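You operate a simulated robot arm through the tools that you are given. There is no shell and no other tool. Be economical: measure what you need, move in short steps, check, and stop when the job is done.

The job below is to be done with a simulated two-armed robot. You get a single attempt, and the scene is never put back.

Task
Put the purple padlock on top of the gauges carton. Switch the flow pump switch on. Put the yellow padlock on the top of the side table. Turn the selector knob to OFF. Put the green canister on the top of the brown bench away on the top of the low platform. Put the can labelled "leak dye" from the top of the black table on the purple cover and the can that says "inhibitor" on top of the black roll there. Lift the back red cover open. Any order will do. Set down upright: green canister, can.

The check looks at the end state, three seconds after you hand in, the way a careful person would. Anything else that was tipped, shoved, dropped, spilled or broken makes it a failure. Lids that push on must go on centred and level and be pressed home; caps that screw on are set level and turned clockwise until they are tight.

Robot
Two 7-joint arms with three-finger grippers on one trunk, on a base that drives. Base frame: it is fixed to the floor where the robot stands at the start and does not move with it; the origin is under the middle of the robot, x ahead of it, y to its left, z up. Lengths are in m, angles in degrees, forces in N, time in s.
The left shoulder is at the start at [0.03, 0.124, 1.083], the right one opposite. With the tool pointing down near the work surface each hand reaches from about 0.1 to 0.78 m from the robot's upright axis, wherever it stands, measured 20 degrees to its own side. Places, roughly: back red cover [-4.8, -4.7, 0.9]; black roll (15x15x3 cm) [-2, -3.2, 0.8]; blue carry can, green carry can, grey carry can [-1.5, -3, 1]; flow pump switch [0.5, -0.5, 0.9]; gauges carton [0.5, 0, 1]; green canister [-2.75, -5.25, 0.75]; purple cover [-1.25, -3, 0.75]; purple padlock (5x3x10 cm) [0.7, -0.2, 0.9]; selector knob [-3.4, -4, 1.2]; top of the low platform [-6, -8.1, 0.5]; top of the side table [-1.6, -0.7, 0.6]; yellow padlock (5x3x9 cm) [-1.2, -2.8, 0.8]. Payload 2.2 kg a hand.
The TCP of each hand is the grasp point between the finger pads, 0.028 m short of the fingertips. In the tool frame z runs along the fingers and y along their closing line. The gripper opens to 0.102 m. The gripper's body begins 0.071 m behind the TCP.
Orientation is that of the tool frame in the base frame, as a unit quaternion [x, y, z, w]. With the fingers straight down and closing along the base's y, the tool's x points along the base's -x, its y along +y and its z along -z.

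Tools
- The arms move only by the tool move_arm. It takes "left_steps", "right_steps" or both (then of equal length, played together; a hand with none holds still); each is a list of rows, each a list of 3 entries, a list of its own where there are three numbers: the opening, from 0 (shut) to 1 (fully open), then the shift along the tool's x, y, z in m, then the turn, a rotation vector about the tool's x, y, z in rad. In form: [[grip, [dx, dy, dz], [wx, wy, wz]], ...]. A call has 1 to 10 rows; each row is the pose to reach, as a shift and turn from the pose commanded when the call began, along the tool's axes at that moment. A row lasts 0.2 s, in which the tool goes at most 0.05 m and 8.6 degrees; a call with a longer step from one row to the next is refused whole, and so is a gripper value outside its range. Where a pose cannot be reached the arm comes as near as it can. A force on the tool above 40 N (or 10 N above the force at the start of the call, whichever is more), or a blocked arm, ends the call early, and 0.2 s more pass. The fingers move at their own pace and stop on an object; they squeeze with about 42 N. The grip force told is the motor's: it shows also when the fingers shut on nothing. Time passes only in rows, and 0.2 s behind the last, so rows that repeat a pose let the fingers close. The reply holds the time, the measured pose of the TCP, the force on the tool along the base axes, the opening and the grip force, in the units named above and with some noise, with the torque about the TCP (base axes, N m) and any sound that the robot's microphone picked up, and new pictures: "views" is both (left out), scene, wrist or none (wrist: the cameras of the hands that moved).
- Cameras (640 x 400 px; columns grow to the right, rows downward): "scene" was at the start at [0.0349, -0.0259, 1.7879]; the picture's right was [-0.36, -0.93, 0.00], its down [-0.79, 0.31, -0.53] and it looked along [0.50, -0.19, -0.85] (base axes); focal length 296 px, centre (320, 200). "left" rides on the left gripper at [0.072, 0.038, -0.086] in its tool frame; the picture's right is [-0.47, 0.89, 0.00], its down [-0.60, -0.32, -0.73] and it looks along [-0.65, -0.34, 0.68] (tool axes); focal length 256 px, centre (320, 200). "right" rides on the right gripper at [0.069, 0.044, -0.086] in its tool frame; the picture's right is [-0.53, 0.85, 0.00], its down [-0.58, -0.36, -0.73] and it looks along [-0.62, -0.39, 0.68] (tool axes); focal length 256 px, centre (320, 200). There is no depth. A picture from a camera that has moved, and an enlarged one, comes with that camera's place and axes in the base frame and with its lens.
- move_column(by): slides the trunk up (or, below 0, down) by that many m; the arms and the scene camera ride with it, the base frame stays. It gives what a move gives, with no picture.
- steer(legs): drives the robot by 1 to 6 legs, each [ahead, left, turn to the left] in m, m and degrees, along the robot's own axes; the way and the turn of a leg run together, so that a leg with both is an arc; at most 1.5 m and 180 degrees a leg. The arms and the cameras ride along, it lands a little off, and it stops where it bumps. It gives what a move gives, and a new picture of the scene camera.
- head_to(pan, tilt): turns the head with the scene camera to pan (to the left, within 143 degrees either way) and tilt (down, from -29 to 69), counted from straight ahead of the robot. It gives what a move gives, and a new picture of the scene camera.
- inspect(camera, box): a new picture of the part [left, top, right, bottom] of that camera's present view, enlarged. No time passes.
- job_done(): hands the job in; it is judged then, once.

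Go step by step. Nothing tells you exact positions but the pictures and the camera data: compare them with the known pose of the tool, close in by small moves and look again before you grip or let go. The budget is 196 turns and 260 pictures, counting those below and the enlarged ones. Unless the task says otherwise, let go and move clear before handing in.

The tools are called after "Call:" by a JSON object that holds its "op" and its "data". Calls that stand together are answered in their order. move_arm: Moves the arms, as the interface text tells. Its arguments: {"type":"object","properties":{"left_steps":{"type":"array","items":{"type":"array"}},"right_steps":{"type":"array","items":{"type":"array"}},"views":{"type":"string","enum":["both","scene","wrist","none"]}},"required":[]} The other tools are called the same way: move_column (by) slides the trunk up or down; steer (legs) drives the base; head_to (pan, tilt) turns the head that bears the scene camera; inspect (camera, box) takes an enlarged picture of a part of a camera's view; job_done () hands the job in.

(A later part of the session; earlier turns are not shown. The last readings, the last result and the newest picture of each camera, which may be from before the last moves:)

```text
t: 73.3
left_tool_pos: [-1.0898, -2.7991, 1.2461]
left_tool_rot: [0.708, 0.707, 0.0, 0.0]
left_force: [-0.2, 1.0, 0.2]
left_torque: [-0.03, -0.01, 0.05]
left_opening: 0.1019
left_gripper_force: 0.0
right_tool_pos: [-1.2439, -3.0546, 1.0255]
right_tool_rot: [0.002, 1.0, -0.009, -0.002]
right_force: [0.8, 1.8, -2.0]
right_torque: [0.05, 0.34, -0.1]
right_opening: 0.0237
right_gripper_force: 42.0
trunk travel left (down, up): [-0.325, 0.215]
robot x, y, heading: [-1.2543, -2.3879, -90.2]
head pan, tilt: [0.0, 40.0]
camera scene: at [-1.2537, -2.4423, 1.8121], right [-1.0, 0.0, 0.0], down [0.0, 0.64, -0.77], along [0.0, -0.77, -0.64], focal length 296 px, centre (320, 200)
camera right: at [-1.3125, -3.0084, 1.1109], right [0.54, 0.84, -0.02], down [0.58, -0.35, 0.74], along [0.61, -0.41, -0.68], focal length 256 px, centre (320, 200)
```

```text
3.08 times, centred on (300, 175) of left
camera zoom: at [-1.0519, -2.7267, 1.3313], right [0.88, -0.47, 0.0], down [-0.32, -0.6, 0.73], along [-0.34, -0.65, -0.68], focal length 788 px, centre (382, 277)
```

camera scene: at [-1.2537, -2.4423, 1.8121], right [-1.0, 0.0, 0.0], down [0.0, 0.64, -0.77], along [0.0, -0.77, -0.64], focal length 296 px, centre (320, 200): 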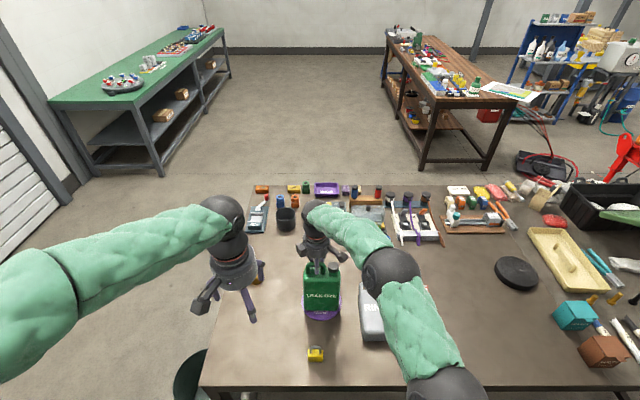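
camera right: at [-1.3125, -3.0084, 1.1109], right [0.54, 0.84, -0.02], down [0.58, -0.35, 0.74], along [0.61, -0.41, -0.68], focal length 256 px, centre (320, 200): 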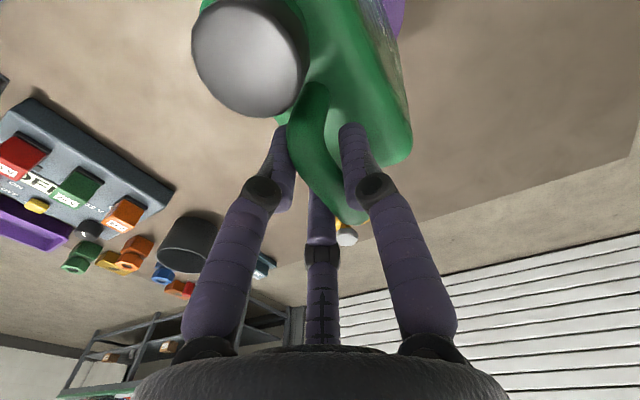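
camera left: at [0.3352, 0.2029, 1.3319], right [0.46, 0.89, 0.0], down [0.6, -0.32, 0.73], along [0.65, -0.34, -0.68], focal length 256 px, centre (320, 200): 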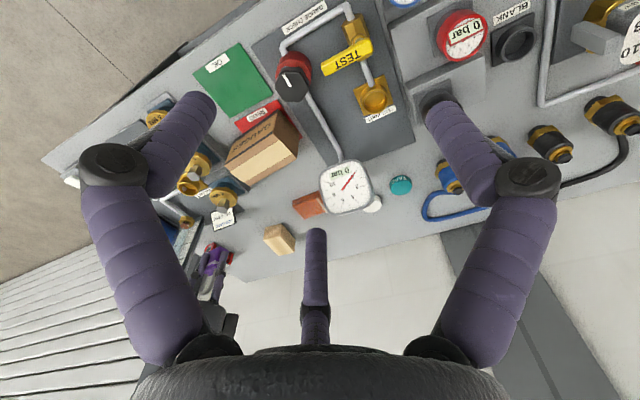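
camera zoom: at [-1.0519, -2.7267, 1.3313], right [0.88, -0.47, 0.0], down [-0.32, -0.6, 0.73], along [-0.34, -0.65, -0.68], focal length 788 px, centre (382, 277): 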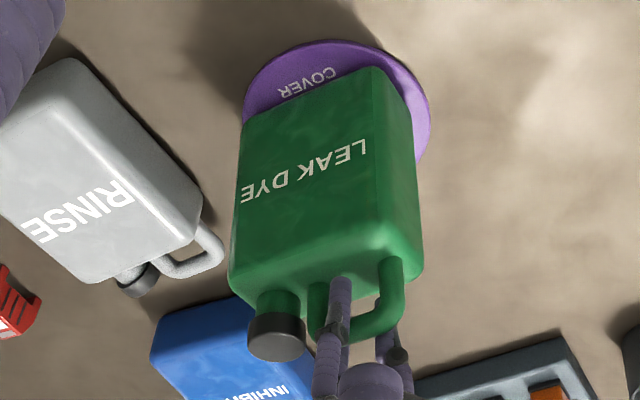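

Weight is off onto the cover and centred. I lower a touch more, open part way and lift off.

Call:
{"op": "move_arm", "data": {"right_steps": [[0, [0, 0, 0.003], [0, 0, 0]], [0.45, [0, 0, 0.003], [0, 0, 0]], [0.45, [0, 0, 0.003], [0, 0, 0]], [0.45, [0, 0, -0.03], [0, 0, 0]], [0.45, [0, 0, -0.075], [0, 0, 0]], [0.45, [0, 0, -0.12], [0, 0, 0]]]}}

Call:
{"op": "inspect", "data": {"camera": "scene", "box": [280, 230, 420, 350]}}

Call:
{"op": "inspect", "data": {"camera": "left", "box": [160, 100, 360, 260]}}

```text
t: 74.7
left_tool_pos: [-1.0906, -2.7982, 1.2457]
left_tool_rot: [0.707, 0.707, -0.001, 0.001]
left_force: [-0.4, -0.2, 0.3]
left_torque: [-0.01, -0.03, 0.01]
left_opening: 0.1023
left_gripper_force: 0.1
right_tool_pos: [-1.2432, -3.0518, 1.1441]
right_tool_rot: [0.001, 1.0, -0.008, -0.002]
right_force: [-0.7, 0.3, 0.3]
right_torque: [-0.03, 0.03, -0.03]
right_opening: 0.0459
right_gripper_force: 0.1
trunk travel left (down, up): [-0.325, 0.215]
robot x, y, heading: [-1.2562, -2.3855, -90.0]
head pan, tilt: [0.0, 40.0]
camera scene: at [-1.2538, -2.4418, 1.812], right [-1.0, 0.0, 0.0], down [0.0, 0.64, -0.77], along [0.0, -0.77, -0.64], focal length 296 px, centre (320, 200)
camera right: at [-1.3115, -3.0051, 1.2296], right [0.54, 0.84, -0.02], down [0.58, -0.36, 0.73], along [0.61, -0.4, -0.68], focal length 256 px, centre (320, 200)
```

scene: 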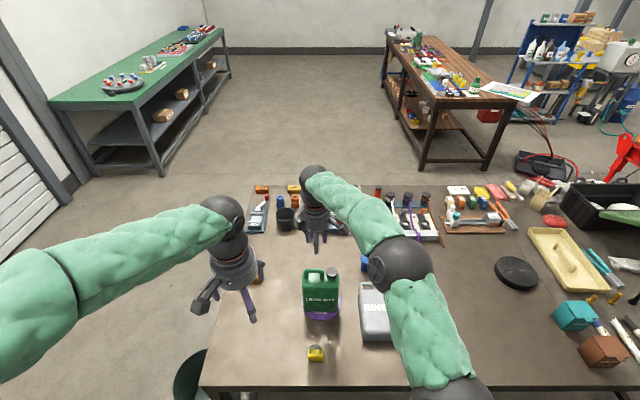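
right: 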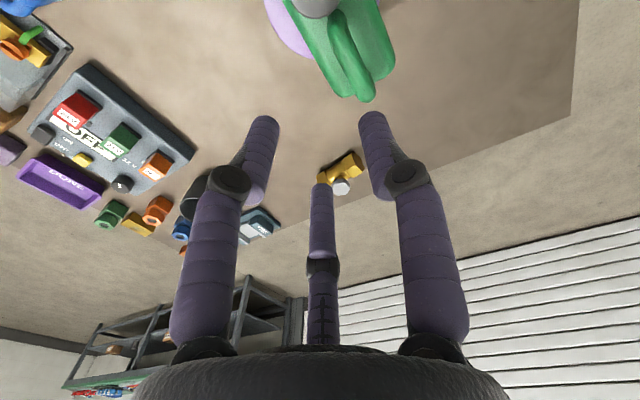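

```text
3.33 times, centred on (350, 290) of scene
camera zoom: at [-1.2538, -2.4418, 1.812], right [-1.0, 0.0, 0.0], down [0.0, 0.64, -0.77], along [0.0, -0.77, -0.64], focal length 988 px, centre (220, -100)
```

zoom: 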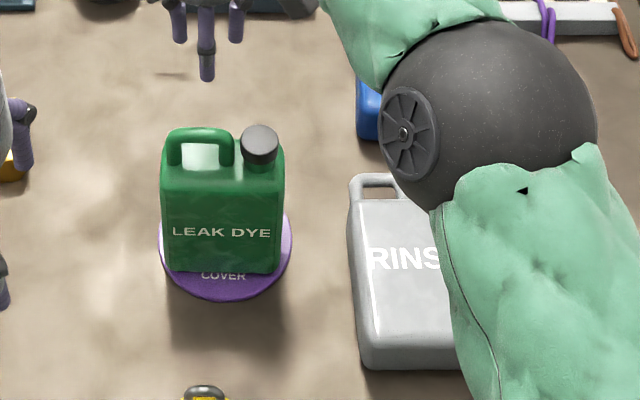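

```text
2.50 times, centred on (260, 180) of left
camera zoom: at [-1.052, -2.7264, 1.3313], right [0.89, -0.47, 0.0], down [-0.32, -0.6, 0.73], along [-0.34, -0.65, -0.68], focal length 640 px, centre (470, 250)
```

zoom: 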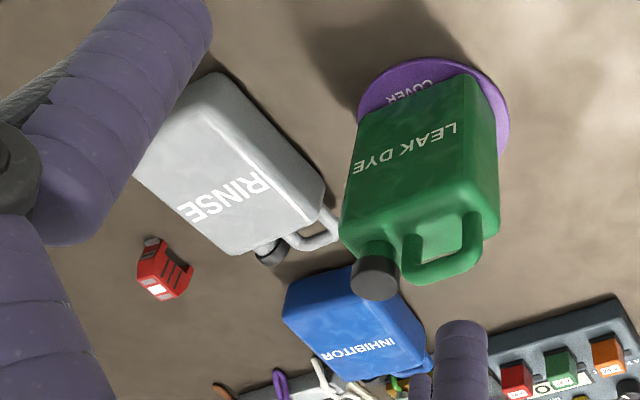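

Green is placed well. But the grey can looks odd, so I check whether it is still upright.

Call:
{"op": "move_arm", "data": {"right_steps": [[0.45, [0.0, 0.04, -0.02], [0, 0, 0]], [0.45, [0.0, 0.09, -0.04], [0, 0, 0]], [0.45, [-0.0, 0.13, -0.06], [0, 0, 0]], [0.45, [-0.0, 0.17, -0.06], [0, 0, 0]], [0.45, [-0.0, 0.21, -0.06], [0, 0, 0]]], "views": "none"}}

Call:
{"op": "inspect", "data": {"camera": "scene", "box": [280, 200, 480, 380]}}

Call:
{"op": "inspect", "data": {"camera": "left", "box": [160, 100, 320, 260]}}

```text
refused: row 2 steps farther than a row can; nothing moved
```

```text
2.22 times, centred on (380, 290) of scene
camera zoom: at [-1.2538, -2.4418, 1.812], right [-1.0, 0.0, 0.0], down [0.0, 0.64, -0.77], along [0.0, -0.77, -0.64], focal length 659 px, centre (187, 0)
```

zoom: 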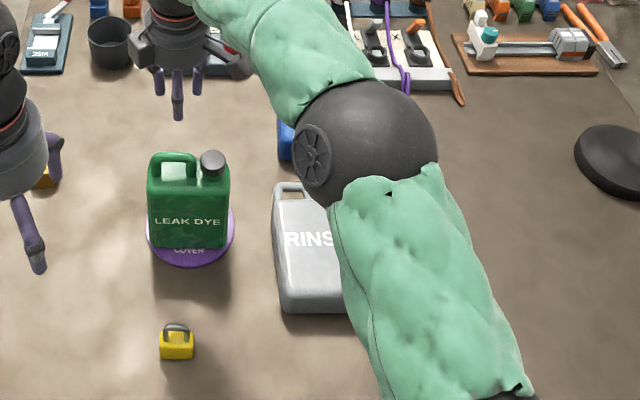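

```text
2.50 times, centred on (240, 180) of left
camera zoom: at [-1.052, -2.7264, 1.3313], right [0.89, -0.47, 0.0], down [-0.32, -0.6, 0.73], along [-0.34, -0.65, -0.68], focal length 640 px, centre (520, 250)
```

zoom: 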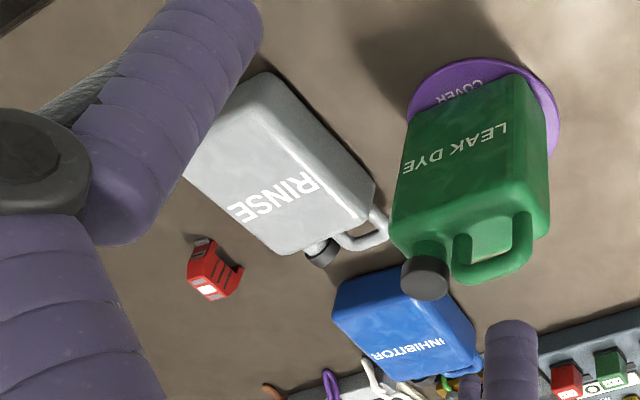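

Grey has been toppled onto its back; I need to see what else is affected. I move the right arm up and out of view.

Call:
{"op": "move_arm", "data": {"right_steps": [[0.45, [0.0, 0.0, -0.045], [0, 0, 0]], [0.45, [0.0, 0.0, -0.09], [0, 0, 0]], [0.45, [0.04, 0.02, -0.1], [0, 0, 0]], [0.45, [0.08, 0.04, -0.1], [0, 0, 0]], [0.45, [0.12, 0.06, -0.1], [0, 0, 0]], [0.45, [0.16, 0.08, -0.1], [0, 0, 0]], [0.45, [0.2, 0.1, -0.1], [0, 0, 0]], [0.45, [0.24, 0.12, -0.1], [0, 0, 0]], [0.45, [0.28, 0.14, -0.1], [0, 0, 0]], [0.45, [0.32, 0.16, -0.1], [0, 0, 0]]], "views": "both"}}

Call:
{"op": "inspect", "data": {"camera": "scene", "box": [280, 180, 480, 350]}}

```text
t: 76.9
left_tool_pos: [-1.0906, -2.7979, 1.2471]
left_tool_rot: [0.707, 0.707, -0.002, 0.001]
left_force: [-0.7, 0.4, 0.8]
left_torque: [-0.05, -0.02, 0.0]
left_opening: 0.102
left_gripper_force: 0.1
right_tool_pos: [-1.5641, -2.8866, 1.2429]
right_tool_rot: [0.001, 1.0, -0.008, -0.002]
right_force: [0.5, 0.6, 0.4]
right_torque: [-0.01, -0.03, 0.02]
right_opening: 0.0457
right_gripper_force: 0.0
trunk travel left (down, up): [-0.325, 0.215]
robot x, y, heading: [-1.251, -2.39, -89.9]
head pan, tilt: [0.0, 40.0]
camera scene: at [-1.2554, -2.4415, 1.812], right [-1.0, 0.0, 0.0], down [0.0, 0.64, -0.77], along [0.0, -0.77, -0.64], focal length 296 px, centre (320, 200)
camera right: at [-1.632, -2.8408, 1.3284], right [0.54, 0.84, -0.02], down [0.58, -0.35, 0.74], along [0.61, -0.41, -0.68], focal length 256 px, centre (320, 200)
```

scene: 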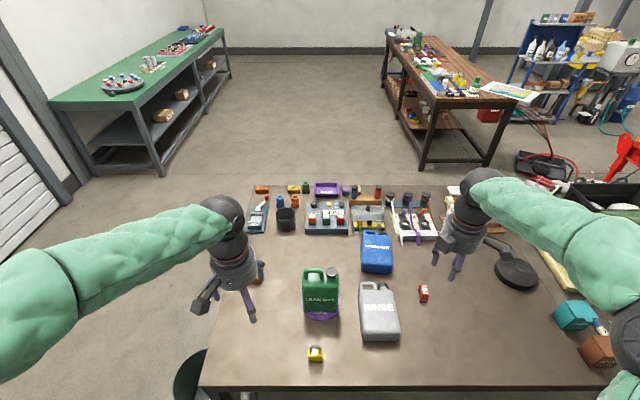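
right: 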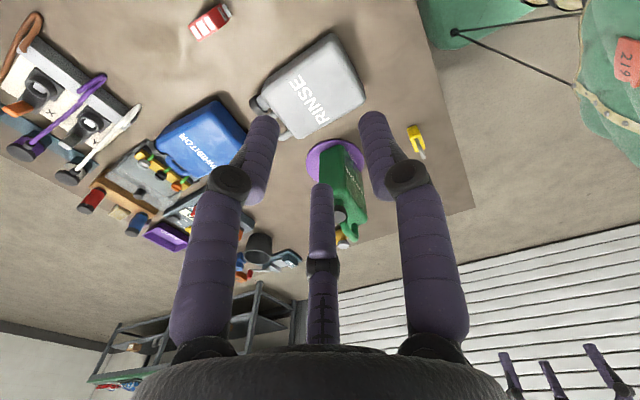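

```text
2.35 times, centred on (380, 265) of scene
camera zoom: at [-1.2554, -2.4415, 1.812], right [-1.0, 0.0, 0.0], down [0.0, 0.64, -0.77], along [0.0, -0.77, -0.64], focal length 698 px, centre (179, 47)
```

zoom: 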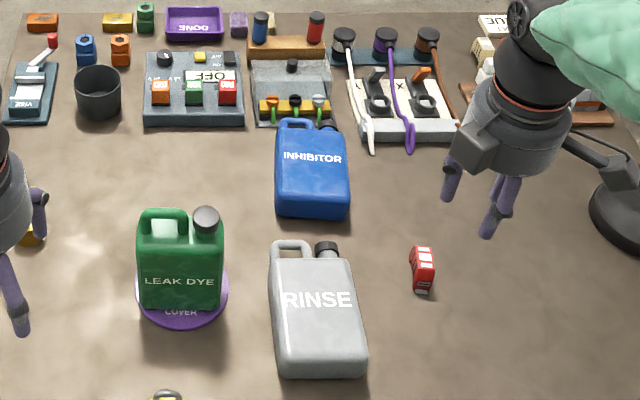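

Both grey and blue now lie on their backs; I must right them. First grey: its handle bar is at about (-1.436, -3.10, 0.84); I bring the hand above it.

Call:
{"op": "move_arm", "data": {"right_steps": [[0.45, [-0.02, -0.037, 0.0], [0, 0, 0]], [0.45, [-0.04, -0.074, 0.0], [0, 0, 0]], [0.45, [-0.064, -0.11, 0.02], [0, 0, 0]], [0.45, [-0.085, -0.147, 0.04], [0, 0, 0]], [0.45, [-0.107, -0.183, 0.06], [0, 0, 0]], [0.45, [-0.128, -0.214, 0.08], [0, 0, 0]], [0.45, [-0.128, -0.214, 0.12], [0, 0, 0]], [0.45, [-0.128, -0.214, 0.17], [0, 0, 0]], [0.45, [-0.128, -0.214, 0.21], [0, 0, 0]]], "views": "both"}}

Call:
{"op": "inspect", "data": {"camera": "right", "box": [220, 0, 420, 200]}}

Call:
{"op": "inspect", "data": {"camera": "left", "box": [160, 80, 360, 260]}}

```text
t: 78.9
left_tool_pos: [-1.0909, -2.7987, 1.2462]
left_tool_rot: [0.708, 0.706, 0.0, 0.0]
left_force: [0.7, -0.1, 0.0]
left_torque: [-0.01, -0.01, -0.03]
left_opening: 0.1022
left_gripper_force: 0.0
right_tool_pos: [-1.4378, -3.1088, 1.0336]
right_tool_rot: [0.002, 1.0, -0.009, -0.001]
right_force: [-0.2, -0.4, 0.6]
right_torque: [-0.01, -0.02, 0.03]
right_opening: 0.0458
right_gripper_force: 0.1
trunk travel left (down, up): [-0.325, 0.215]
robot x, y, heading: [-1.2553, -2.3857, -90.2]
head pan, tilt: [0.0, 40.0]
camera scene: at [-1.2545, -2.4432, 1.812], right [-1.0, 0.0, 0.0], down [0.0, 0.64, -0.77], along [0.0, -0.77, -0.64], focal length 296 px, centre (320, 200)
camera right: at [-1.5058, -3.0622, 1.1203], right [0.54, 0.84, -0.02], down [0.58, -0.35, 0.74], along [0.61, -0.41, -0.68], focal length 256 px, centre (320, 200)
```

scene: 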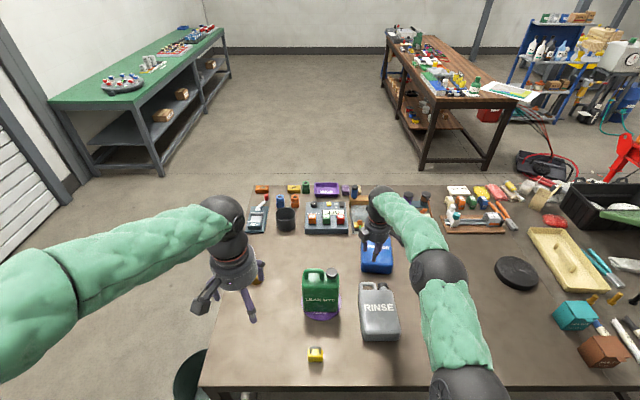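
right: 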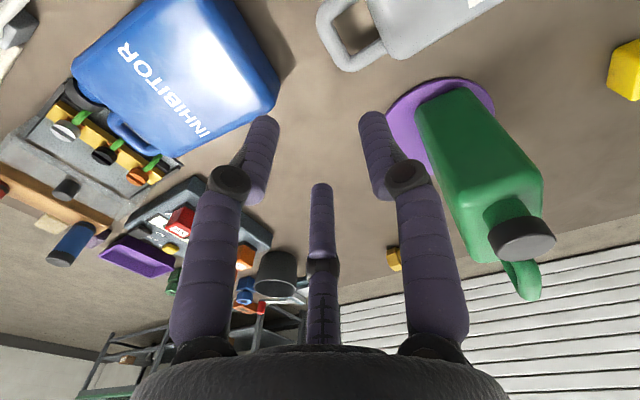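

```text
2.00 times, centred on (320, 100) of right
camera zoom: at [-1.5058, -3.0622, 1.1203], right [0.54, 0.84, -0.02], down [0.58, -0.35, 0.74], along [0.61, -0.41, -0.68], focal length 512 px, centre (320, 400)
```

zoom: 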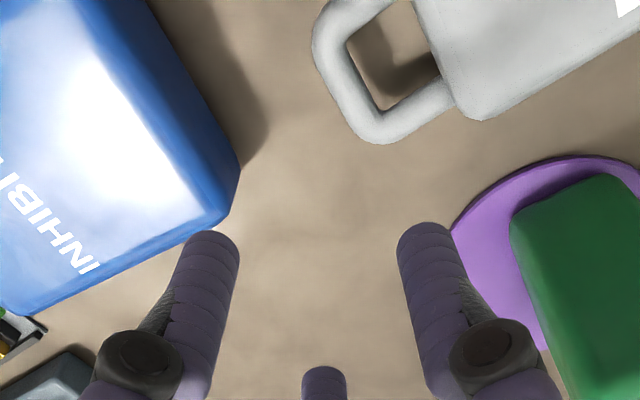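

```text
2.22 times, centred on (260, 170) of left
camera zoom: at [-1.0525, -2.7274, 1.3311], right [0.88, -0.47, 0.0], down [-0.32, -0.6, 0.73], along [-0.34, -0.65, -0.68], focal length 569 px, centre (453, 267)
```

zoom: 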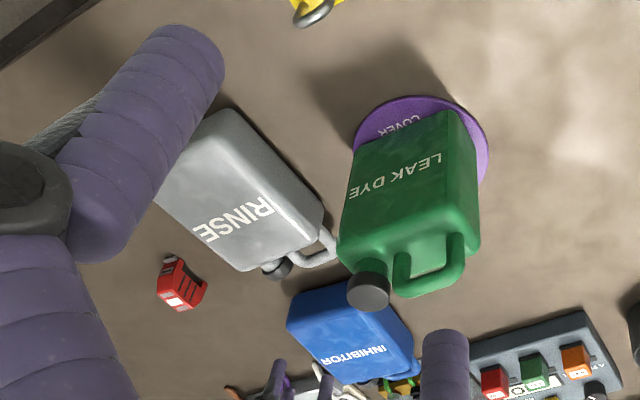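

Call:
{"op": "move_arm", "data": {"right_steps": [[0.45, [0.002, 0.005, 0.04], [0, 0, 0]], [0.45, [0.002, 0.005, 0.08], [0, 0, 0]], [0.45, [0.002, 0.005, 0.12], [0, 0, 0]], [0.45, [0.002, 0.005, 0.145], [0, 0, 0]]], "views": "wrist"}}

Call:
{"op": "inspect", "data": {"camera": "scene", "box": [330, 230, 430, 330]}}

```text
t: 79.9
left_tool_pos: [-1.0912, -2.7985, 1.2464]
left_tool_rot: [0.707, 0.707, 0.0, 0.0]
left_force: [-0.2, -0.3, -0.8]
left_torque: [0.01, -0.01, 0.03]
left_opening: 0.1018
left_gripper_force: 0.2
right_tool_pos: [-1.4392, -3.1047, 0.8896]
right_tool_rot: [0.003, 1.0, -0.009, -0.002]
right_force: [-0.8, 0.1, 0.6]
right_torque: [0.04, 0.0, 0.0]
right_opening: 0.0457
right_gripper_force: 0.0
trunk travel left (down, up): [-0.325, 0.215]
robot x, y, heading: [-1.2522, -2.3848, -90.0]
head pan, tilt: [0.0, 40.0]
camera right: at [-1.507, -3.0589, 0.9758], right [0.54, 0.84, -0.02], down [0.58, -0.35, 0.74], along [0.61, -0.41, -0.68], focal length 256 px, centre (320, 200)
```

right: 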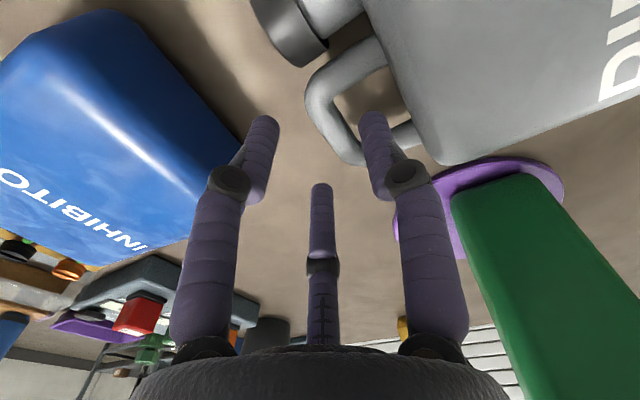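

```text
4.00 times, centred on (380, 280) of scene
camera zoom: at [-1.2539, -2.4431, 1.812], right [-1.0, 0.0, 0.0], down [0.0, 0.64, -0.77], along [0.0, -0.77, -0.64], focal length 1186 px, centre (80, -120)
```

zoom: 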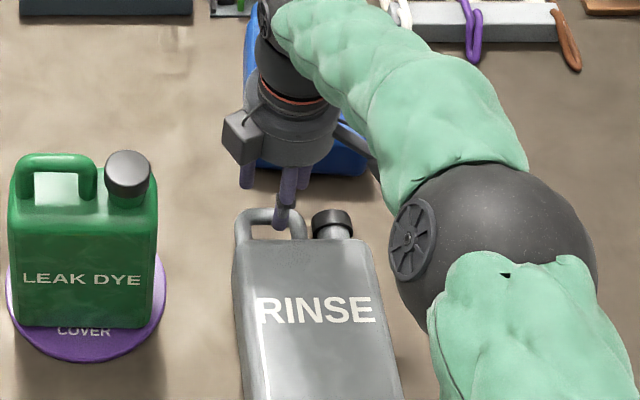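

Call:
{"op": "move_arm", "data": {"right_steps": [[0.45, [0.003, 0, 0.025], [0, 0, 0]], [0.45, [0.003, 0, 0.048], [0, 0, 0]], [0, [0.003, 0, 0.048], [0, 0, 0]], [0, [0.003, 0, 0.048], [0, 0, 0]], [0, [0.003, 0, 0.048], [0, 0, 0]]], "views": "wrist"}}

Call:
{"op": "inspect", "data": {"camera": "scene", "box": [330, 230, 430, 330]}}

```text
t: 81.1
left_tool_pos: [-1.0899, -2.7995, 1.2457]
left_tool_rot: [0.707, 0.707, 0.001, 0.001]
left_force: [1.1, -0.5, -0.1]
left_torque: [-0.02, -0.01, 0.0]
left_opening: 0.102
left_gripper_force: 0.0
right_tool_pos: [-1.4412, -3.1053, 0.8401]
right_tool_rot: [0.002, 1.0, -0.008, -0.002]
right_force: [2.3, 1.3, 0.2]
right_torque: [0.04, -0.13, -0.42]
right_opening: 0.0234
right_gripper_force: 42.0
trunk travel left (down, up): [-0.325, 0.215]
robot x, y, heading: [-1.2529, -2.3869, -90.1]
head pan, tilt: [0.0, 40.0]
camera right: at [-1.5101, -3.0596, 0.927], right [0.54, 0.84, -0.02], down [0.58, -0.36, 0.73], along [0.61, -0.4, -0.68], focal length 256 px, centre (320, 200)
```

right: 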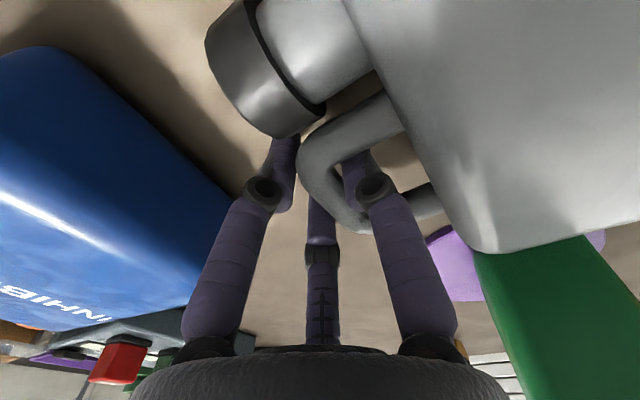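

```text
4.00 times, centred on (380, 280) of scene
camera zoom: at [-1.2537, -2.4433, 1.812], right [-1.0, 0.0, 0.0], down [0.0, 0.64, -0.77], along [0.0, -0.77, -0.64], focal length 1186 px, centre (80, -120)
```

zoom: 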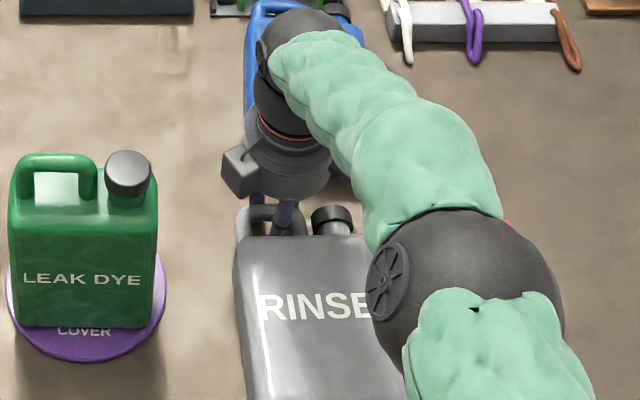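

Handle is gripped. I now tip grey up: pitch the wrist about x while lifting, half-way first.

Call:
{"op": "move_arm", "data": {"right_steps": [[0, [0, 0.006, -0.04], [0.1, 0, 0]], [0, [0, 0.014, -0.08], [0.24, 0, 0]], [0, [0, 0.024, -0.12], [0.38, 0, 0]], [0, [0, 0.036, -0.155], [0.52, 0, 0]], [0, [0, 0.05, -0.19], [0.66, 0, 0]], [0, [0, 0.065, -0.22], [0.8, 0, 0]]]}}

Call:
{"op": "inspect", "data": {"camera": "left", "box": [100, 80, 360, 280]}}

```text
t: 82.5
left_tool_pos: [-1.0916, -2.7975, 1.2479]
left_tool_rot: [0.708, 0.706, -0.001, 0.0]
left_force: [1.1, -0.5, 0.7]
left_torque: [-0.06, -0.05, 0.03]
left_opening: 0.1019
left_gripper_force: 0.1
right_tool_pos: [-1.4394, -3.0377, 1.0617]
right_tool_rot: [0.002, 0.917, -0.399, -0.002]
right_force: [-0.1, -1.1, -8.2]
right_torque: [-0.01, -0.14, -0.02]
right_opening: 0.026
right_gripper_force: 42.1
trunk travel left (down, up): [-0.325, 0.215]
robot x, y, heading: [-1.2539, -2.3868, -89.7]
head pan, tilt: [0.0, 40.0]
camera scene: at [-1.2541, -2.4405, 1.8121], right [-1.0, 0.0, 0.0], down [0.0, 0.64, -0.77], along [0.0, -0.77, -0.64], focal length 296 px, centre (320, 200)
camera right: at [-1.5086, -2.943, 1.0884], right [0.54, 0.57, -0.62], down [0.58, 0.28, 0.76], along [0.61, -0.77, -0.18], focal length 256 px, centre (320, 200)
```

scene: 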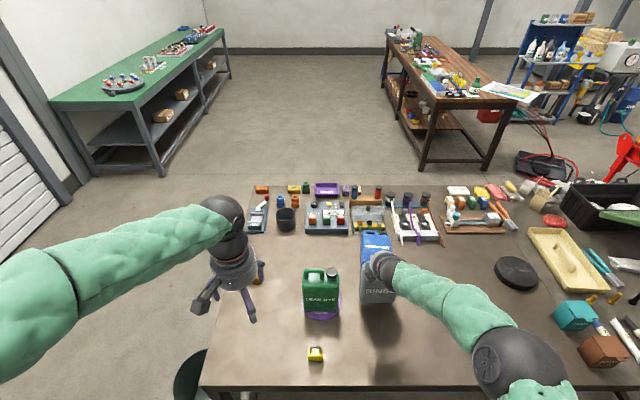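
right: 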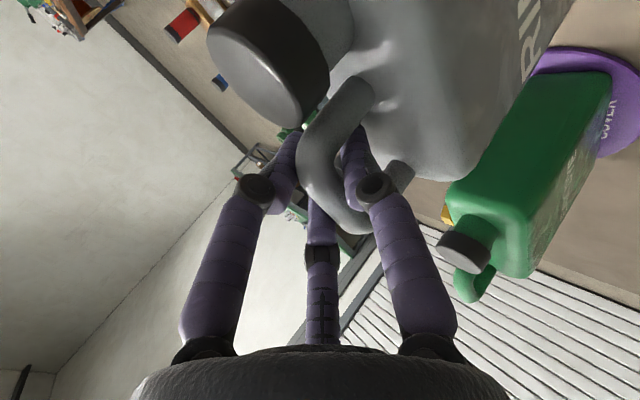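

```text
2.00 times, centred on (230, 180) of left
camera zoom: at [-1.0521, -2.7253, 1.3317], right [0.89, -0.47, 0.0], down [-0.32, -0.6, 0.73], along [-0.34, -0.65, -0.68], focal length 512 px, centre (500, 240)
```

zoom: 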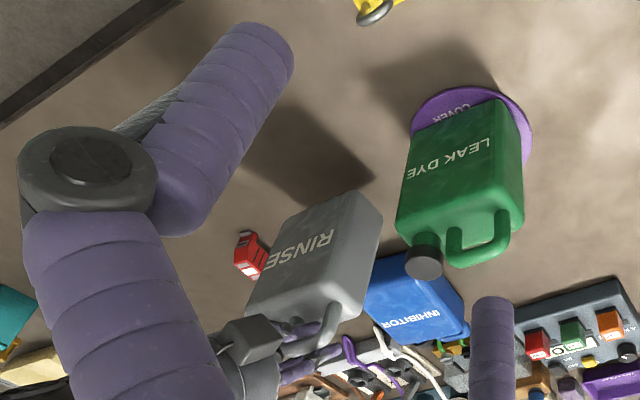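

Grey now hangs upright. I move it back to its old spot (about y = -2.925) and lower most of the way.

Call:
{"op": "move_arm", "data": {"right_steps": [[0, [0.0035, 0.0253, -0.0271], [0, 0, 0]], [0, [0.007, 0.0506, -0.0542], [0, 0, 0]], [0, [0.01, 0.0764, -0.082], [0, 0, 0]], [0, [0.01, 0.0764, -0.082], [0, 0, 0]], [0, [0.01, 0.087, -0.072], [0, 0, 0]], [0, [0.01, 0.0984, -0.0615], [0, 0, 0]]]}}

Call:
{"op": "inspect", "data": {"camera": "left", "box": [100, 80, 360, 280]}}

Call:
{"op": "inspect", "data": {"camera": "scene", "box": [280, 230, 440, 360]}}

```text
t: 83.9
left_tool_pos: [-1.0905, -2.7984, 1.2459]
left_tool_rot: [0.708, 0.706, -0.001, 0.0]
left_force: [0.2, -0.9, 0.8]
left_torque: [0.03, -0.02, -0.03]
left_opening: 0.1018
left_gripper_force: 0.0
right_tool_pos: [-1.4496, -2.9254, 1.0296]
right_tool_rot: [0.001, 0.918, -0.397, -0.003]
right_force: [-1.0, -1.0, -9.4]
right_torque: [-0.09, -0.16, 0.03]
right_opening: 0.0252
right_gripper_force: 42.4
trunk travel left (down, up): [-0.325, 0.215]
robot x, y, heading: [-1.2551, -2.3856, -90.1]
head pan, tilt: [0.0, 40.0]
camera scene: at [-1.2543, -2.4442, 1.8119], right [-1.0, 0.0, 0.0], down [0.0, 0.64, -0.77], along [0.0, -0.77, -0.64], focal length 296 px, centre (320, 200)
camera right: at [-1.5187, -2.8313, 1.0582], right [0.54, 0.58, -0.62], down [0.58, 0.28, 0.76], along [0.61, -0.77, -0.18], focal length 256 px, centre (320, 200)
```

scene: 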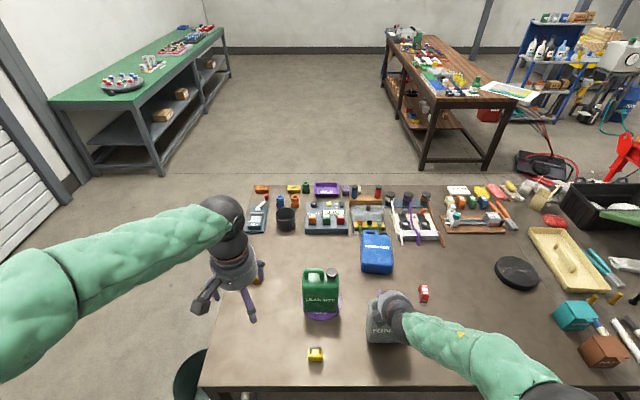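
right: 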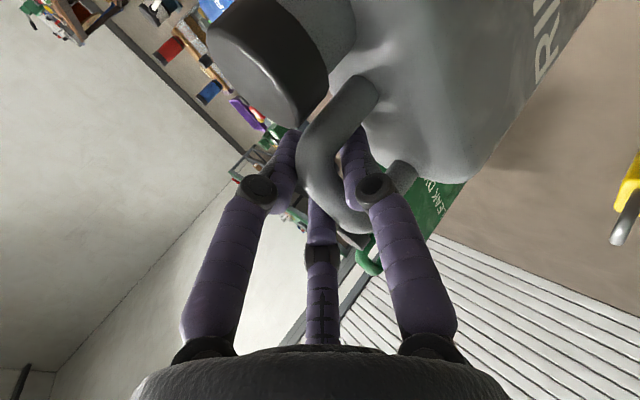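

```text
2.00 times, centred on (230, 180) of left
camera zoom: at [-1.0524, -2.7281, 1.3308], right [0.88, -0.47, 0.0], down [-0.32, -0.6, 0.73], along [-0.34, -0.65, -0.68], focal length 512 px, centre (500, 240)
```

zoom: 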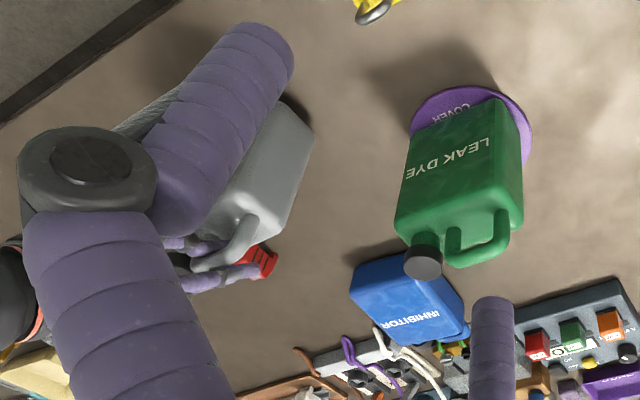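

```text
3.08 times, centred on (360, 295) of scene
camera zoom: at [-1.2543, -2.4442, 1.8119], right [-1.0, 0.0, 0.0], down [0.0, 0.64, -0.77], along [0.0, -0.77, -0.64], focal length 912 px, centre (197, -92)
```

zoom: 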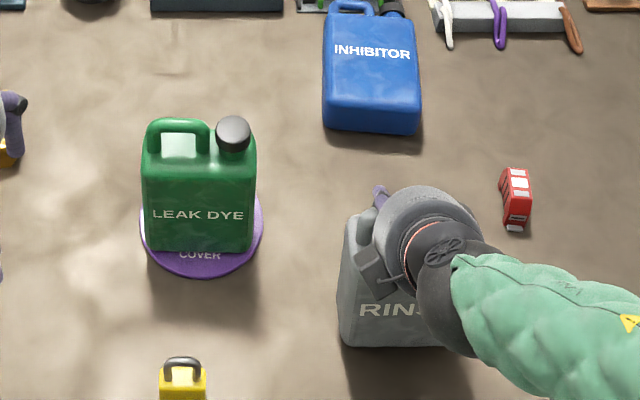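

Call:
{"op": "move_arm", "data": {"right_steps": [[0, [0, 0.0051, 0.0048], [0, 0, 0]], [0, [0, 0.0095, 0.0089], [0, 0, 0]], [0, [0, 0.0117, 0.0109], [0, 0, 0]]], "views": "none"}}

```text
t: 84.7
left_tool_pos: [-1.0901, -2.7983, 1.2452]
left_tool_rot: [0.707, 0.707, 0.0, 0.0]
left_force: [-0.1, 1.1, 1.0]
left_torque: [-0.02, -0.01, -0.01]
left_opening: 0.1021
left_gripper_force: 0.1
right_tool_pos: [-1.4508, -2.9249, 1.0159]
right_tool_rot: [0.001, 0.918, -0.398, -0.002]
right_force: [0.7, 1.4, -3.0]
right_torque: [0.09, -0.66, 0.09]
right_opening: 0.0251
right_gripper_force: 42.0
trunk travel left (down, up): [-0.325, 0.215]
robot x, y, heading: [-1.2546, -2.3846, -90.1]
head pan, tilt: [0.0, 40.0]
```

Call:
{"op": "move_arm", "data": {"right_steps": [[0, [0, 0.0025, 0.0024], [0, 0, 0]], [0.45, [0, 0.0025, 0.0024], [0, 0, 0]], [0.45, [0, 0.0025, 0.0024], [0, 0, 0]], [0.45, [0, 0.0025, -0.02], [0, 0, 0]], [0.45, [0, 0.0025, -0.06], [0, 0, 0]], [0.45, [0, 0.0025, -0.1], [0, 0, 0]], [0.45, [0, -0.01, -0.14], [0, 0, 0]], [0.45, [0, -0.04, -0.17], [0, 0, 0]]]}}

Call:
{"op": "inspect", "data": {"camera": "left", "box": [100, 80, 360, 280]}}

Call:
{"op": "inspect", "data": {"camera": "scene", "box": [280, 220, 440, 360]}}

```text
t: 86.5
left_tool_pos: [-1.091, -2.799, 1.2458]
left_tool_rot: [0.708, 0.706, 0.0, 0.0]
left_force: [0.0, 0.8, 0.1]
left_torque: [0.01, 0.02, 0.0]
left_opening: 0.1018
left_gripper_force: 0.1
right_tool_pos: [-1.449, -2.8273, 1.1605]
right_tool_rot: [0.001, 0.919, -0.395, -0.003]
right_force: [0.1, -0.2, -0.3]
right_torque: [0.03, 0.0, 0.01]
right_opening: 0.0458
right_gripper_force: 0.0
trunk travel left (down, up): [-0.325, 0.215]
robot x, y, heading: [-1.2531, -2.3834, -90.1]
head pan, tilt: [0.0, 40.0]
camera scene: at [-1.254, -2.4431, 1.812], right [-1.0, 0.0, 0.0], down [0.0, 0.64, -0.77], along [0.0, -0.77, -0.64], focal length 296 px, centre (320, 200)
camera right: at [-1.5174, -2.7333, 1.189], right [0.53, 0.58, -0.62], down [0.58, 0.28, 0.76], along [0.61, -0.77, -0.19], focal length 256 px, centre (320, 200)
```

scene: 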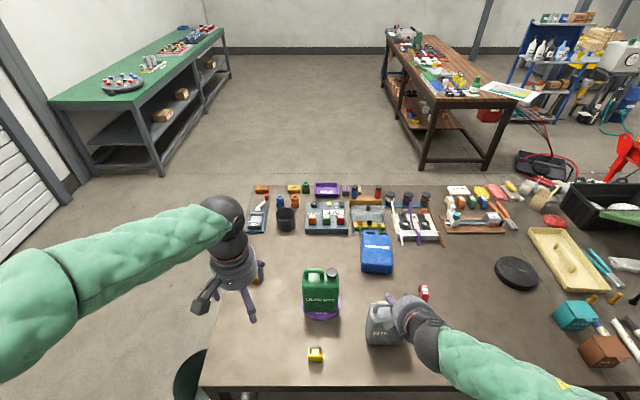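
right: 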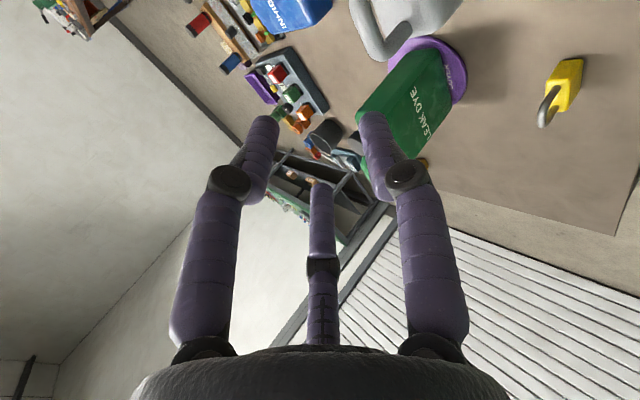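

```text
2.00 times, centred on (230, 180) of left
camera zoom: at [-1.0521, -2.7274, 1.3311], right [0.88, -0.47, 0.0], down [-0.32, -0.6, 0.73], along [-0.34, -0.65, -0.68], focal length 512 px, centre (500, 240)
```

zoom: 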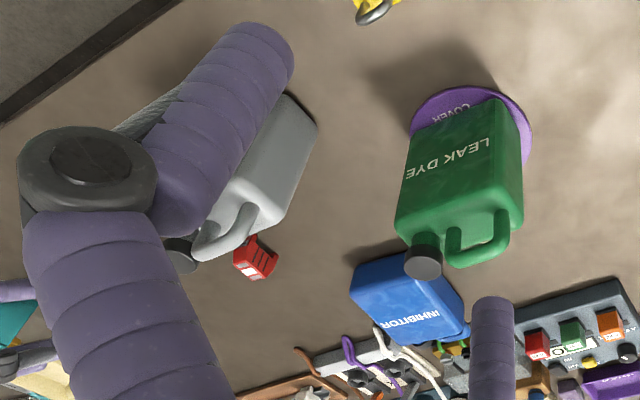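

```text
2.86 times, centred on (360, 290) of scene
camera zoom: at [-1.254, -2.4431, 1.812], right [-1.0, 0.0, 0.0], down [0.0, 0.64, -0.77], along [0.0, -0.77, -0.64], focal length 847 px, centre (206, -57)
```

zoom: 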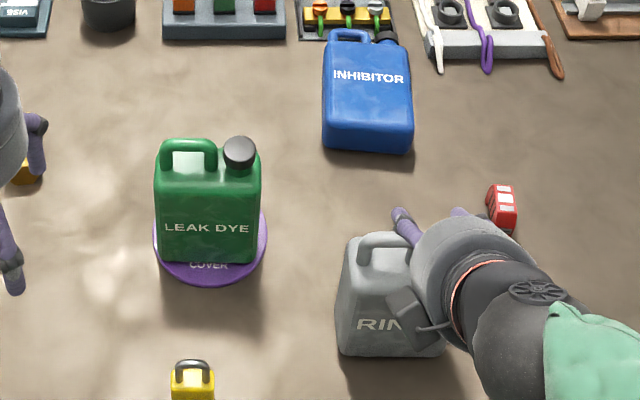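

Grey stands upright again. Blue lies too far to grip its handle directly, so I first straighten the hand and raise it, then edge the robot forward and right.

Call:
{"op": "move_arm", "data": {"right_steps": [[0, [0, -0.03, -0.028], [0, 0, 0]], [0, [0, -0.06, -0.056], [-0.14, 0, 0]], [0, [0, -0.073, -0.068], [-0.28, 0, 0]], [0, [0, -0.073, -0.068], [-0.42, 0, 0]], [0, [0, -0.073, -0.068], [-0.56, 0, 0]], [0, [0, -0.073, -0.068], [-0.7, 0, 0]], [0, [0, -0.073, -0.068], [-0.8, 0, 0]]], "views": "none"}}

Call:
{"op": "steer", "data": {"legs": [[0, -0.11, 0], [0.035, 0, 0]]}}

Call:
{"op": "inspect", "data": {"camera": "scene", "box": [270, 200, 430, 330]}}

```text
t: 88.1
left_tool_pos: [-1.0895, -2.7983, 1.2462]
left_tool_rot: [0.707, 0.707, 0.0, 0.001]
left_force: [0.3, 0.2, -0.1]
left_torque: [0.03, 0.01, 0.01]
left_opening: 0.1024
left_gripper_force: 0.0
right_tool_pos: [-1.4493, -2.8282, 1.2609]
right_tool_rot: [0.002, 1.0, -0.007, -0.002]
right_force: [-0.6, -0.7, 0.3]
right_torque: [0.02, 0.03, 0.01]
right_opening: 0.0021
right_gripper_force: 31.1
trunk travel left (down, up): [-0.325, 0.215]
robot x, y, heading: [-1.2563, -2.3882, -90.0]
head pan, tilt: [0.0, 40.0]
```

```text
t: 89.7
left_tool_pos: [-1.2001, -2.8325, 1.2463]
left_tool_rot: [0.708, 0.707, 0.0, 0.0]
left_force: [1.0, -0.3, -0.4]
left_torque: [0.07, -0.02, 0.0]
left_opening: 0.1022
left_gripper_force: 0.0
right_tool_pos: [-1.5581, -2.8635, 1.2601]
right_tool_rot: [0.003, 1.0, -0.007, -0.002]
right_force: [0.3, -0.8, 0.0]
right_torque: [0.03, 0.01, -0.02]
right_opening: 0.0021
right_gripper_force: 31.3
trunk travel left (down, up): [-0.325, 0.215]
robot x, y, heading: [-1.3643, -2.4245, -90.2]
head pan, tilt: [0.0, 40.0]
camera scene: at [-1.3632, -2.4774, 1.812], right [-1.0, 0.0, 0.0], down [0.0, 0.64, -0.77], along [0.0, -0.77, -0.64], focal length 296 px, centre (320, 200)
```

scene: 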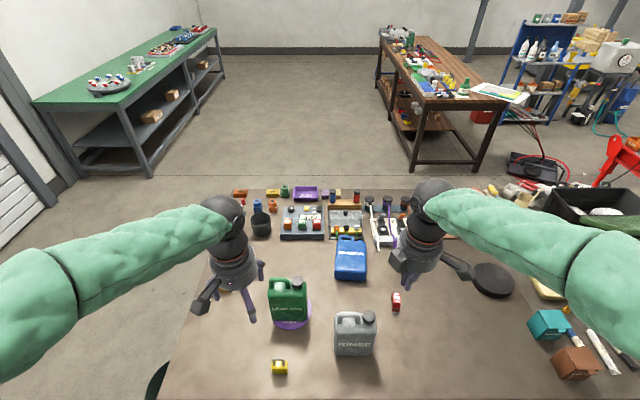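

```text
3.08 times, centred on (350, 265) of scene
camera zoom: at [-1.3632, -2.4774, 1.812], right [-1.0, 0.0, 0.0], down [0.0, 0.64, -0.77], along [0.0, -0.77, -0.64], focal length 912 px, centre (228, 0)
```

zoom: 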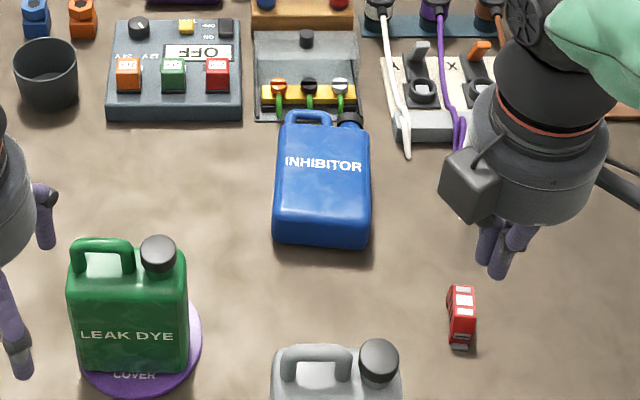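

Call:
{"op": "move_arm", "data": {"right_steps": [[0, [-0.01, -0.043, 0], [0, 0, 0]], [0, [-0.02, -0.086, 0], [0.05, 0, 0]], [0, [-0.03, -0.13, 0.0], [0.1, 0, 0]], [0, [-0.04, -0.173, 0.01], [0.15, 0, 0]], [0, [-0.05, -0.216, 0.02], [0.2, 0, 0]], [0, [-0.06, -0.26, 0.04], [0.25, 0, 0]], [0, [-0.07, -0.3, 0.06], [0.3, 0, 0]], [0, [-0.078, -0.34, 0.08], [0.35, 0, 0]], [0, [-0.078, -0.345, 0.12], [0.35, 0, 0]], [0, [-0.078, -0.345, 0.17], [0.35, 0, 0]]]}}

Call:
{"op": "inspect", "data": {"camera": "scene", "box": [270, 200, 430, 330]}}

```text
t: 91.9
left_tool_pos: [-1.1996, -2.8334, 1.2454]
left_tool_rot: [0.708, 0.706, 0.0, -0.001]
left_force: [-0.3, -0.3, 0.3]
left_torque: [0.03, -0.01, -0.02]
left_opening: 0.102
left_gripper_force: 0.1
right_tool_pos: [-1.4828, -3.2134, 1.0939]
right_tool_rot: [0.002, 0.983, -0.183, -0.002]
right_force: [-0.3, -0.4, -0.3]
right_torque: [0.02, -0.01, 0.03]
right_opening: 0.002
right_gripper_force: 31.2
trunk travel left (down, up): [-0.325, 0.215]
robot x, y, heading: [-1.3666, -2.4226, -90.2]
head pan, tilt: [0.0, 40.0]
camera scene: at [-1.3633, -2.4783, 1.8119], right [-1.0, 0.0, 0.0], down [0.0, 0.64, -0.77], along [0.0, -0.77, -0.64], focal length 296 px, centre (320, 200)
camera right: at [-1.5505, -3.1394, 1.1606], right [0.54, 0.79, -0.31], down [0.58, -0.08, 0.81], along [0.61, -0.61, -0.5], focal length 256 px, centre (320, 200)
```

scene: 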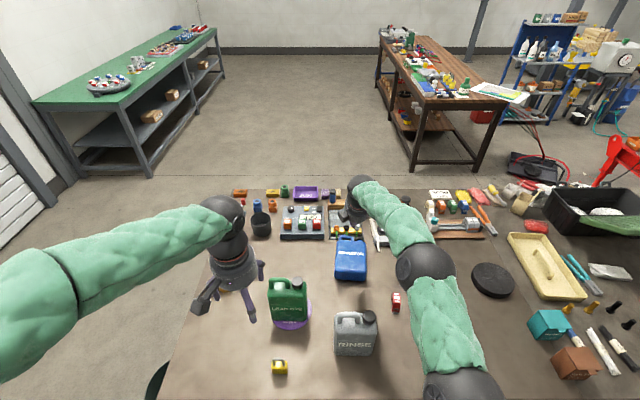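
right: 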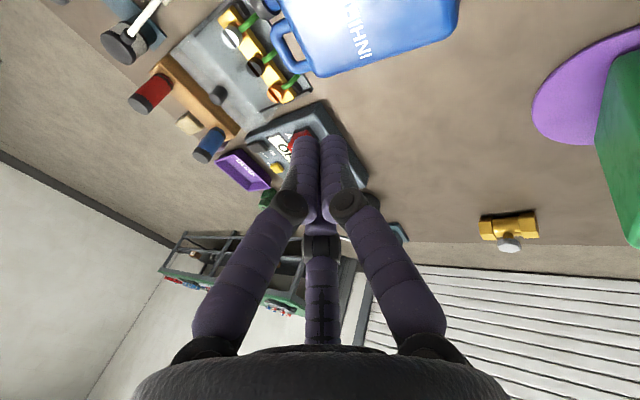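

```text
3.08 times, centred on (350, 265) of scene
camera zoom: at [-1.3633, -2.4783, 1.8119], right [-1.0, 0.0, 0.0], down [0.0, 0.64, -0.77], along [0.0, -0.77, -0.64], focal length 912 px, centre (228, 0)
```

zoom: 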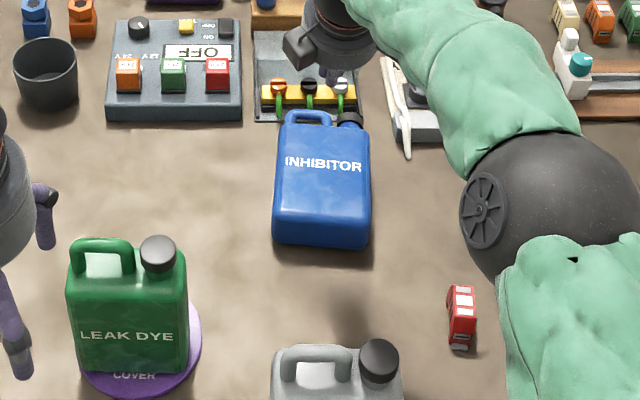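

The arm reached that pose fully, so I test how far out it can really reach at this height.

Call:
{"op": "move_arm", "data": {"right_steps": [[0.45, [0, -0.04, 0.0146], [0.05, 0, 0]], [0.45, [0, -0.08, 0.0292], [0.1, 0, 0]], [0.45, [0, -0.12, 0.0438], [0.15, 0, 0]], [0.45, [0, -0.155, 0.057], [0.15, 0, 0]], [0.45, [0, -0.155, 0.057], [0.15, 0, 0]]], "views": "none"}}

```text
t: 93.1
left_tool_pos: [-1.1995, -2.8324, 1.2457]
left_tool_rot: [0.708, 0.707, 0.0, 0.0]
left_force: [0.7, -0.6, 0.5]
left_torque: [0.06, 0.02, 0.03]
left_opening: 0.1021
left_gripper_force: 0.1
right_tool_pos: [-1.4868, -3.2843, 1.1039]
right_tool_rot: [0.002, 0.967, -0.255, -0.002]
right_force: [0.6, 1.1, 0.8]
right_torque: [-0.01, 0.04, 0.0]
right_opening: 0.0459
right_gripper_force: 0.1
right hand out of reach, approached as far as the arm can: row 2, 3, 4, 5
trunk travel left (down, up): [-0.325, 0.215]
robot x, y, heading: [-1.363, -2.4231, -89.8]
head pan, tilt: [0.0, 40.0]
```

Call:
{"op": "move_arm", "data": {"right_steps": [[0, [0, 0.03, -0.017], [0, 0, 0]], [0, [0, 0.061, -0.0345], [0, 0, 0]]], "views": "none"}}

```text
t: 93.7
left_tool_pos: [-1.2008, -2.8338, 1.2459]
left_tool_rot: [0.708, 0.706, 0.0, 0.0]
left_force: [-0.1, 0.0, 0.3]
left_torque: [-0.05, -0.02, -0.03]
left_opening: 0.1016
left_gripper_force: 0.0
right_tool_pos: [-1.4852, -3.2659, 1.107]
right_tool_rot: [0.002, 0.967, -0.255, -0.002]
right_force: [-0.6, 0.6, -0.9]
right_torque: [-0.03, -0.04, 0.05]
right_opening: 0.0021
right_gripper_force: 31.4
right hand out of reach, approached as far as the arm can: row 1, 2
trunk travel left (down, up): [-0.325, 0.215]
robot x, y, heading: [-1.3615, -2.4203, -90.2]
head pan, tilt: [0.0, 40.0]
```

Call:
{"op": "move_arm", "data": {"right_steps": [[0, [0, 0.034, -0.012], [0, 0, 0]], [0, [0, 0.069, -0.02], [0, 0, 0]], [0, [0, 0.103, 0.01], [0, 0, 0]], [0, [0, 0.138, 0.05], [0, 0, 0]], [0, [0, 0.172, 0.0945], [0, 0, 0]]]}}

Call:
{"op": "inspect", "data": {"camera": "scene", "box": [300, 200, 400, 300]}}

```text
refused: row 4 steps farther than a row can; nothing moved
```

```text
4.00 times, centred on (350, 250) of scene
camera zoom: at [-1.3643, -2.4762, 1.812], right [-1.0, 0.0, 0.0], down [0.0, 0.64, -0.77], along [0.0, -0.77, -0.64], focal length 1186 px, centre (200, 0)
```

zoom: 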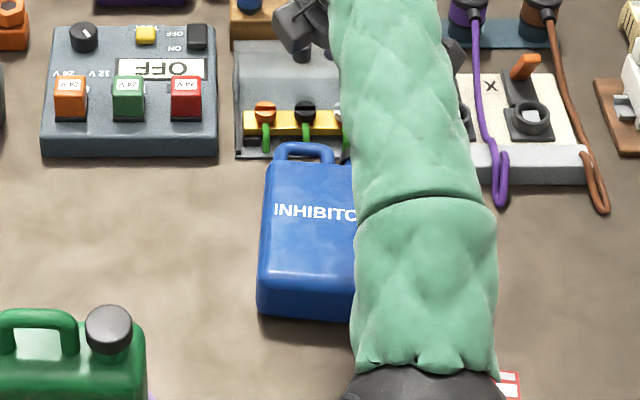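

Call:
{"op": "move_arm", "data": {"right_steps": [[0, [0, 0.034, -0.012], [0, 0, 0]], [0, [0, 0.069, -0.02], [0, 0, 0]], [0, [0, 0.1, 0.0], [0, 0, 0]], [0, [0, 0.13, 0.03], [0, 0, 0]], [0, [0, 0.152, 0.062], [0, 0, 0]], [0, [0, 0.172, 0.0945], [0, 0, 0]]]}}

Call:
{"op": "inspect", "data": {"camera": "scene", "box": [300, 200, 400, 300]}}

```text
t: 95.1
left_tool_pos: [-1.2002, -2.8326, 1.2451]
left_tool_rot: [0.708, 0.707, 0.0, 0.0]
left_force: [0.0, -0.9, -0.7]
left_torque: [-0.01, -0.03, -0.01]
left_opening: 0.102
left_gripper_force: 0.0
right_tool_pos: [-1.4719, -3.2613, 0.946]
right_tool_rot: [0.002, 0.967, -0.256, -0.002]
right_force: [-0.8, -0.2, -0.7]
right_torque: [0.01, 0.02, 0.0]
right_opening: 0.0021
right_gripper_force: 31.0
right hand out of reach, approached as far as the arm can: row 1, 2, 3, 4, 5, 6
trunk travel left (down, up): [-0.325, 0.215]
robot x, y, heading: [-1.3611, -2.4213, -90.0]
head pan, tilt: [0.0, 40.0]
camera scene: at [-1.3635, -2.4766, 1.8121], right [-1.0, 0.0, 0.0], down [0.0, 0.64, -0.77], along [0.0, -0.77, -0.64], focal length 296 px, centre (320, 200)
camera right: at [-1.5398, -3.179, 0.9993], right [0.54, 0.73, -0.42], down [0.58, 0.04, 0.81], along [0.61, -0.68, -0.4], focal length 256 px, centre (320, 200)
```

scene: 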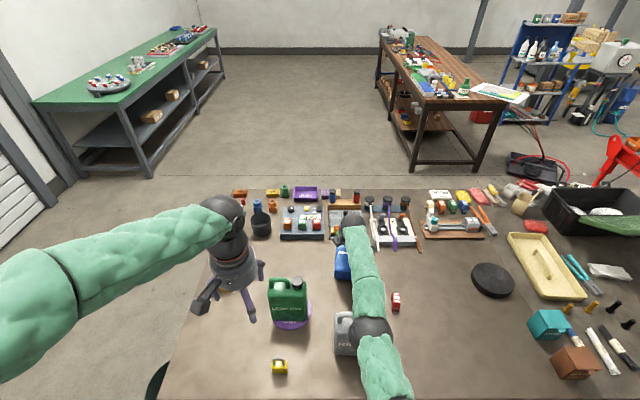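
right: 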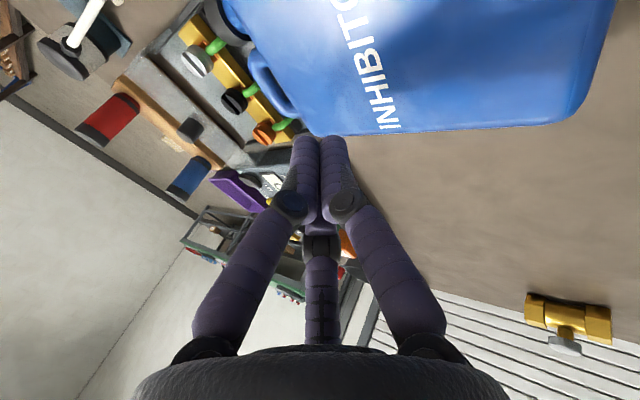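

```text
4.00 times, centred on (350, 250) of scene
camera zoom: at [-1.3635, -2.4766, 1.8121], right [-1.0, 0.0, 0.0], down [0.0, 0.64, -0.77], along [0.0, -0.77, -0.64], focal length 1186 px, centre (200, 0)
```

zoom: 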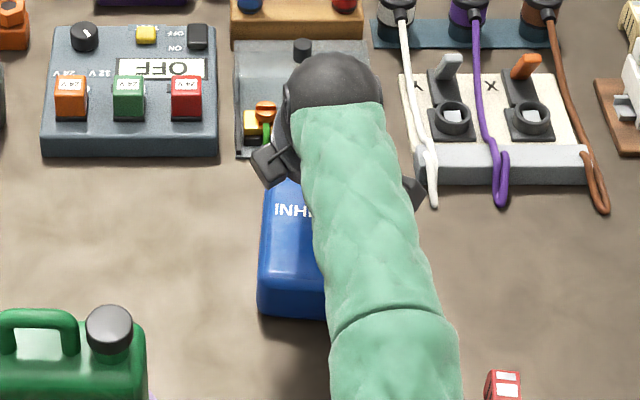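

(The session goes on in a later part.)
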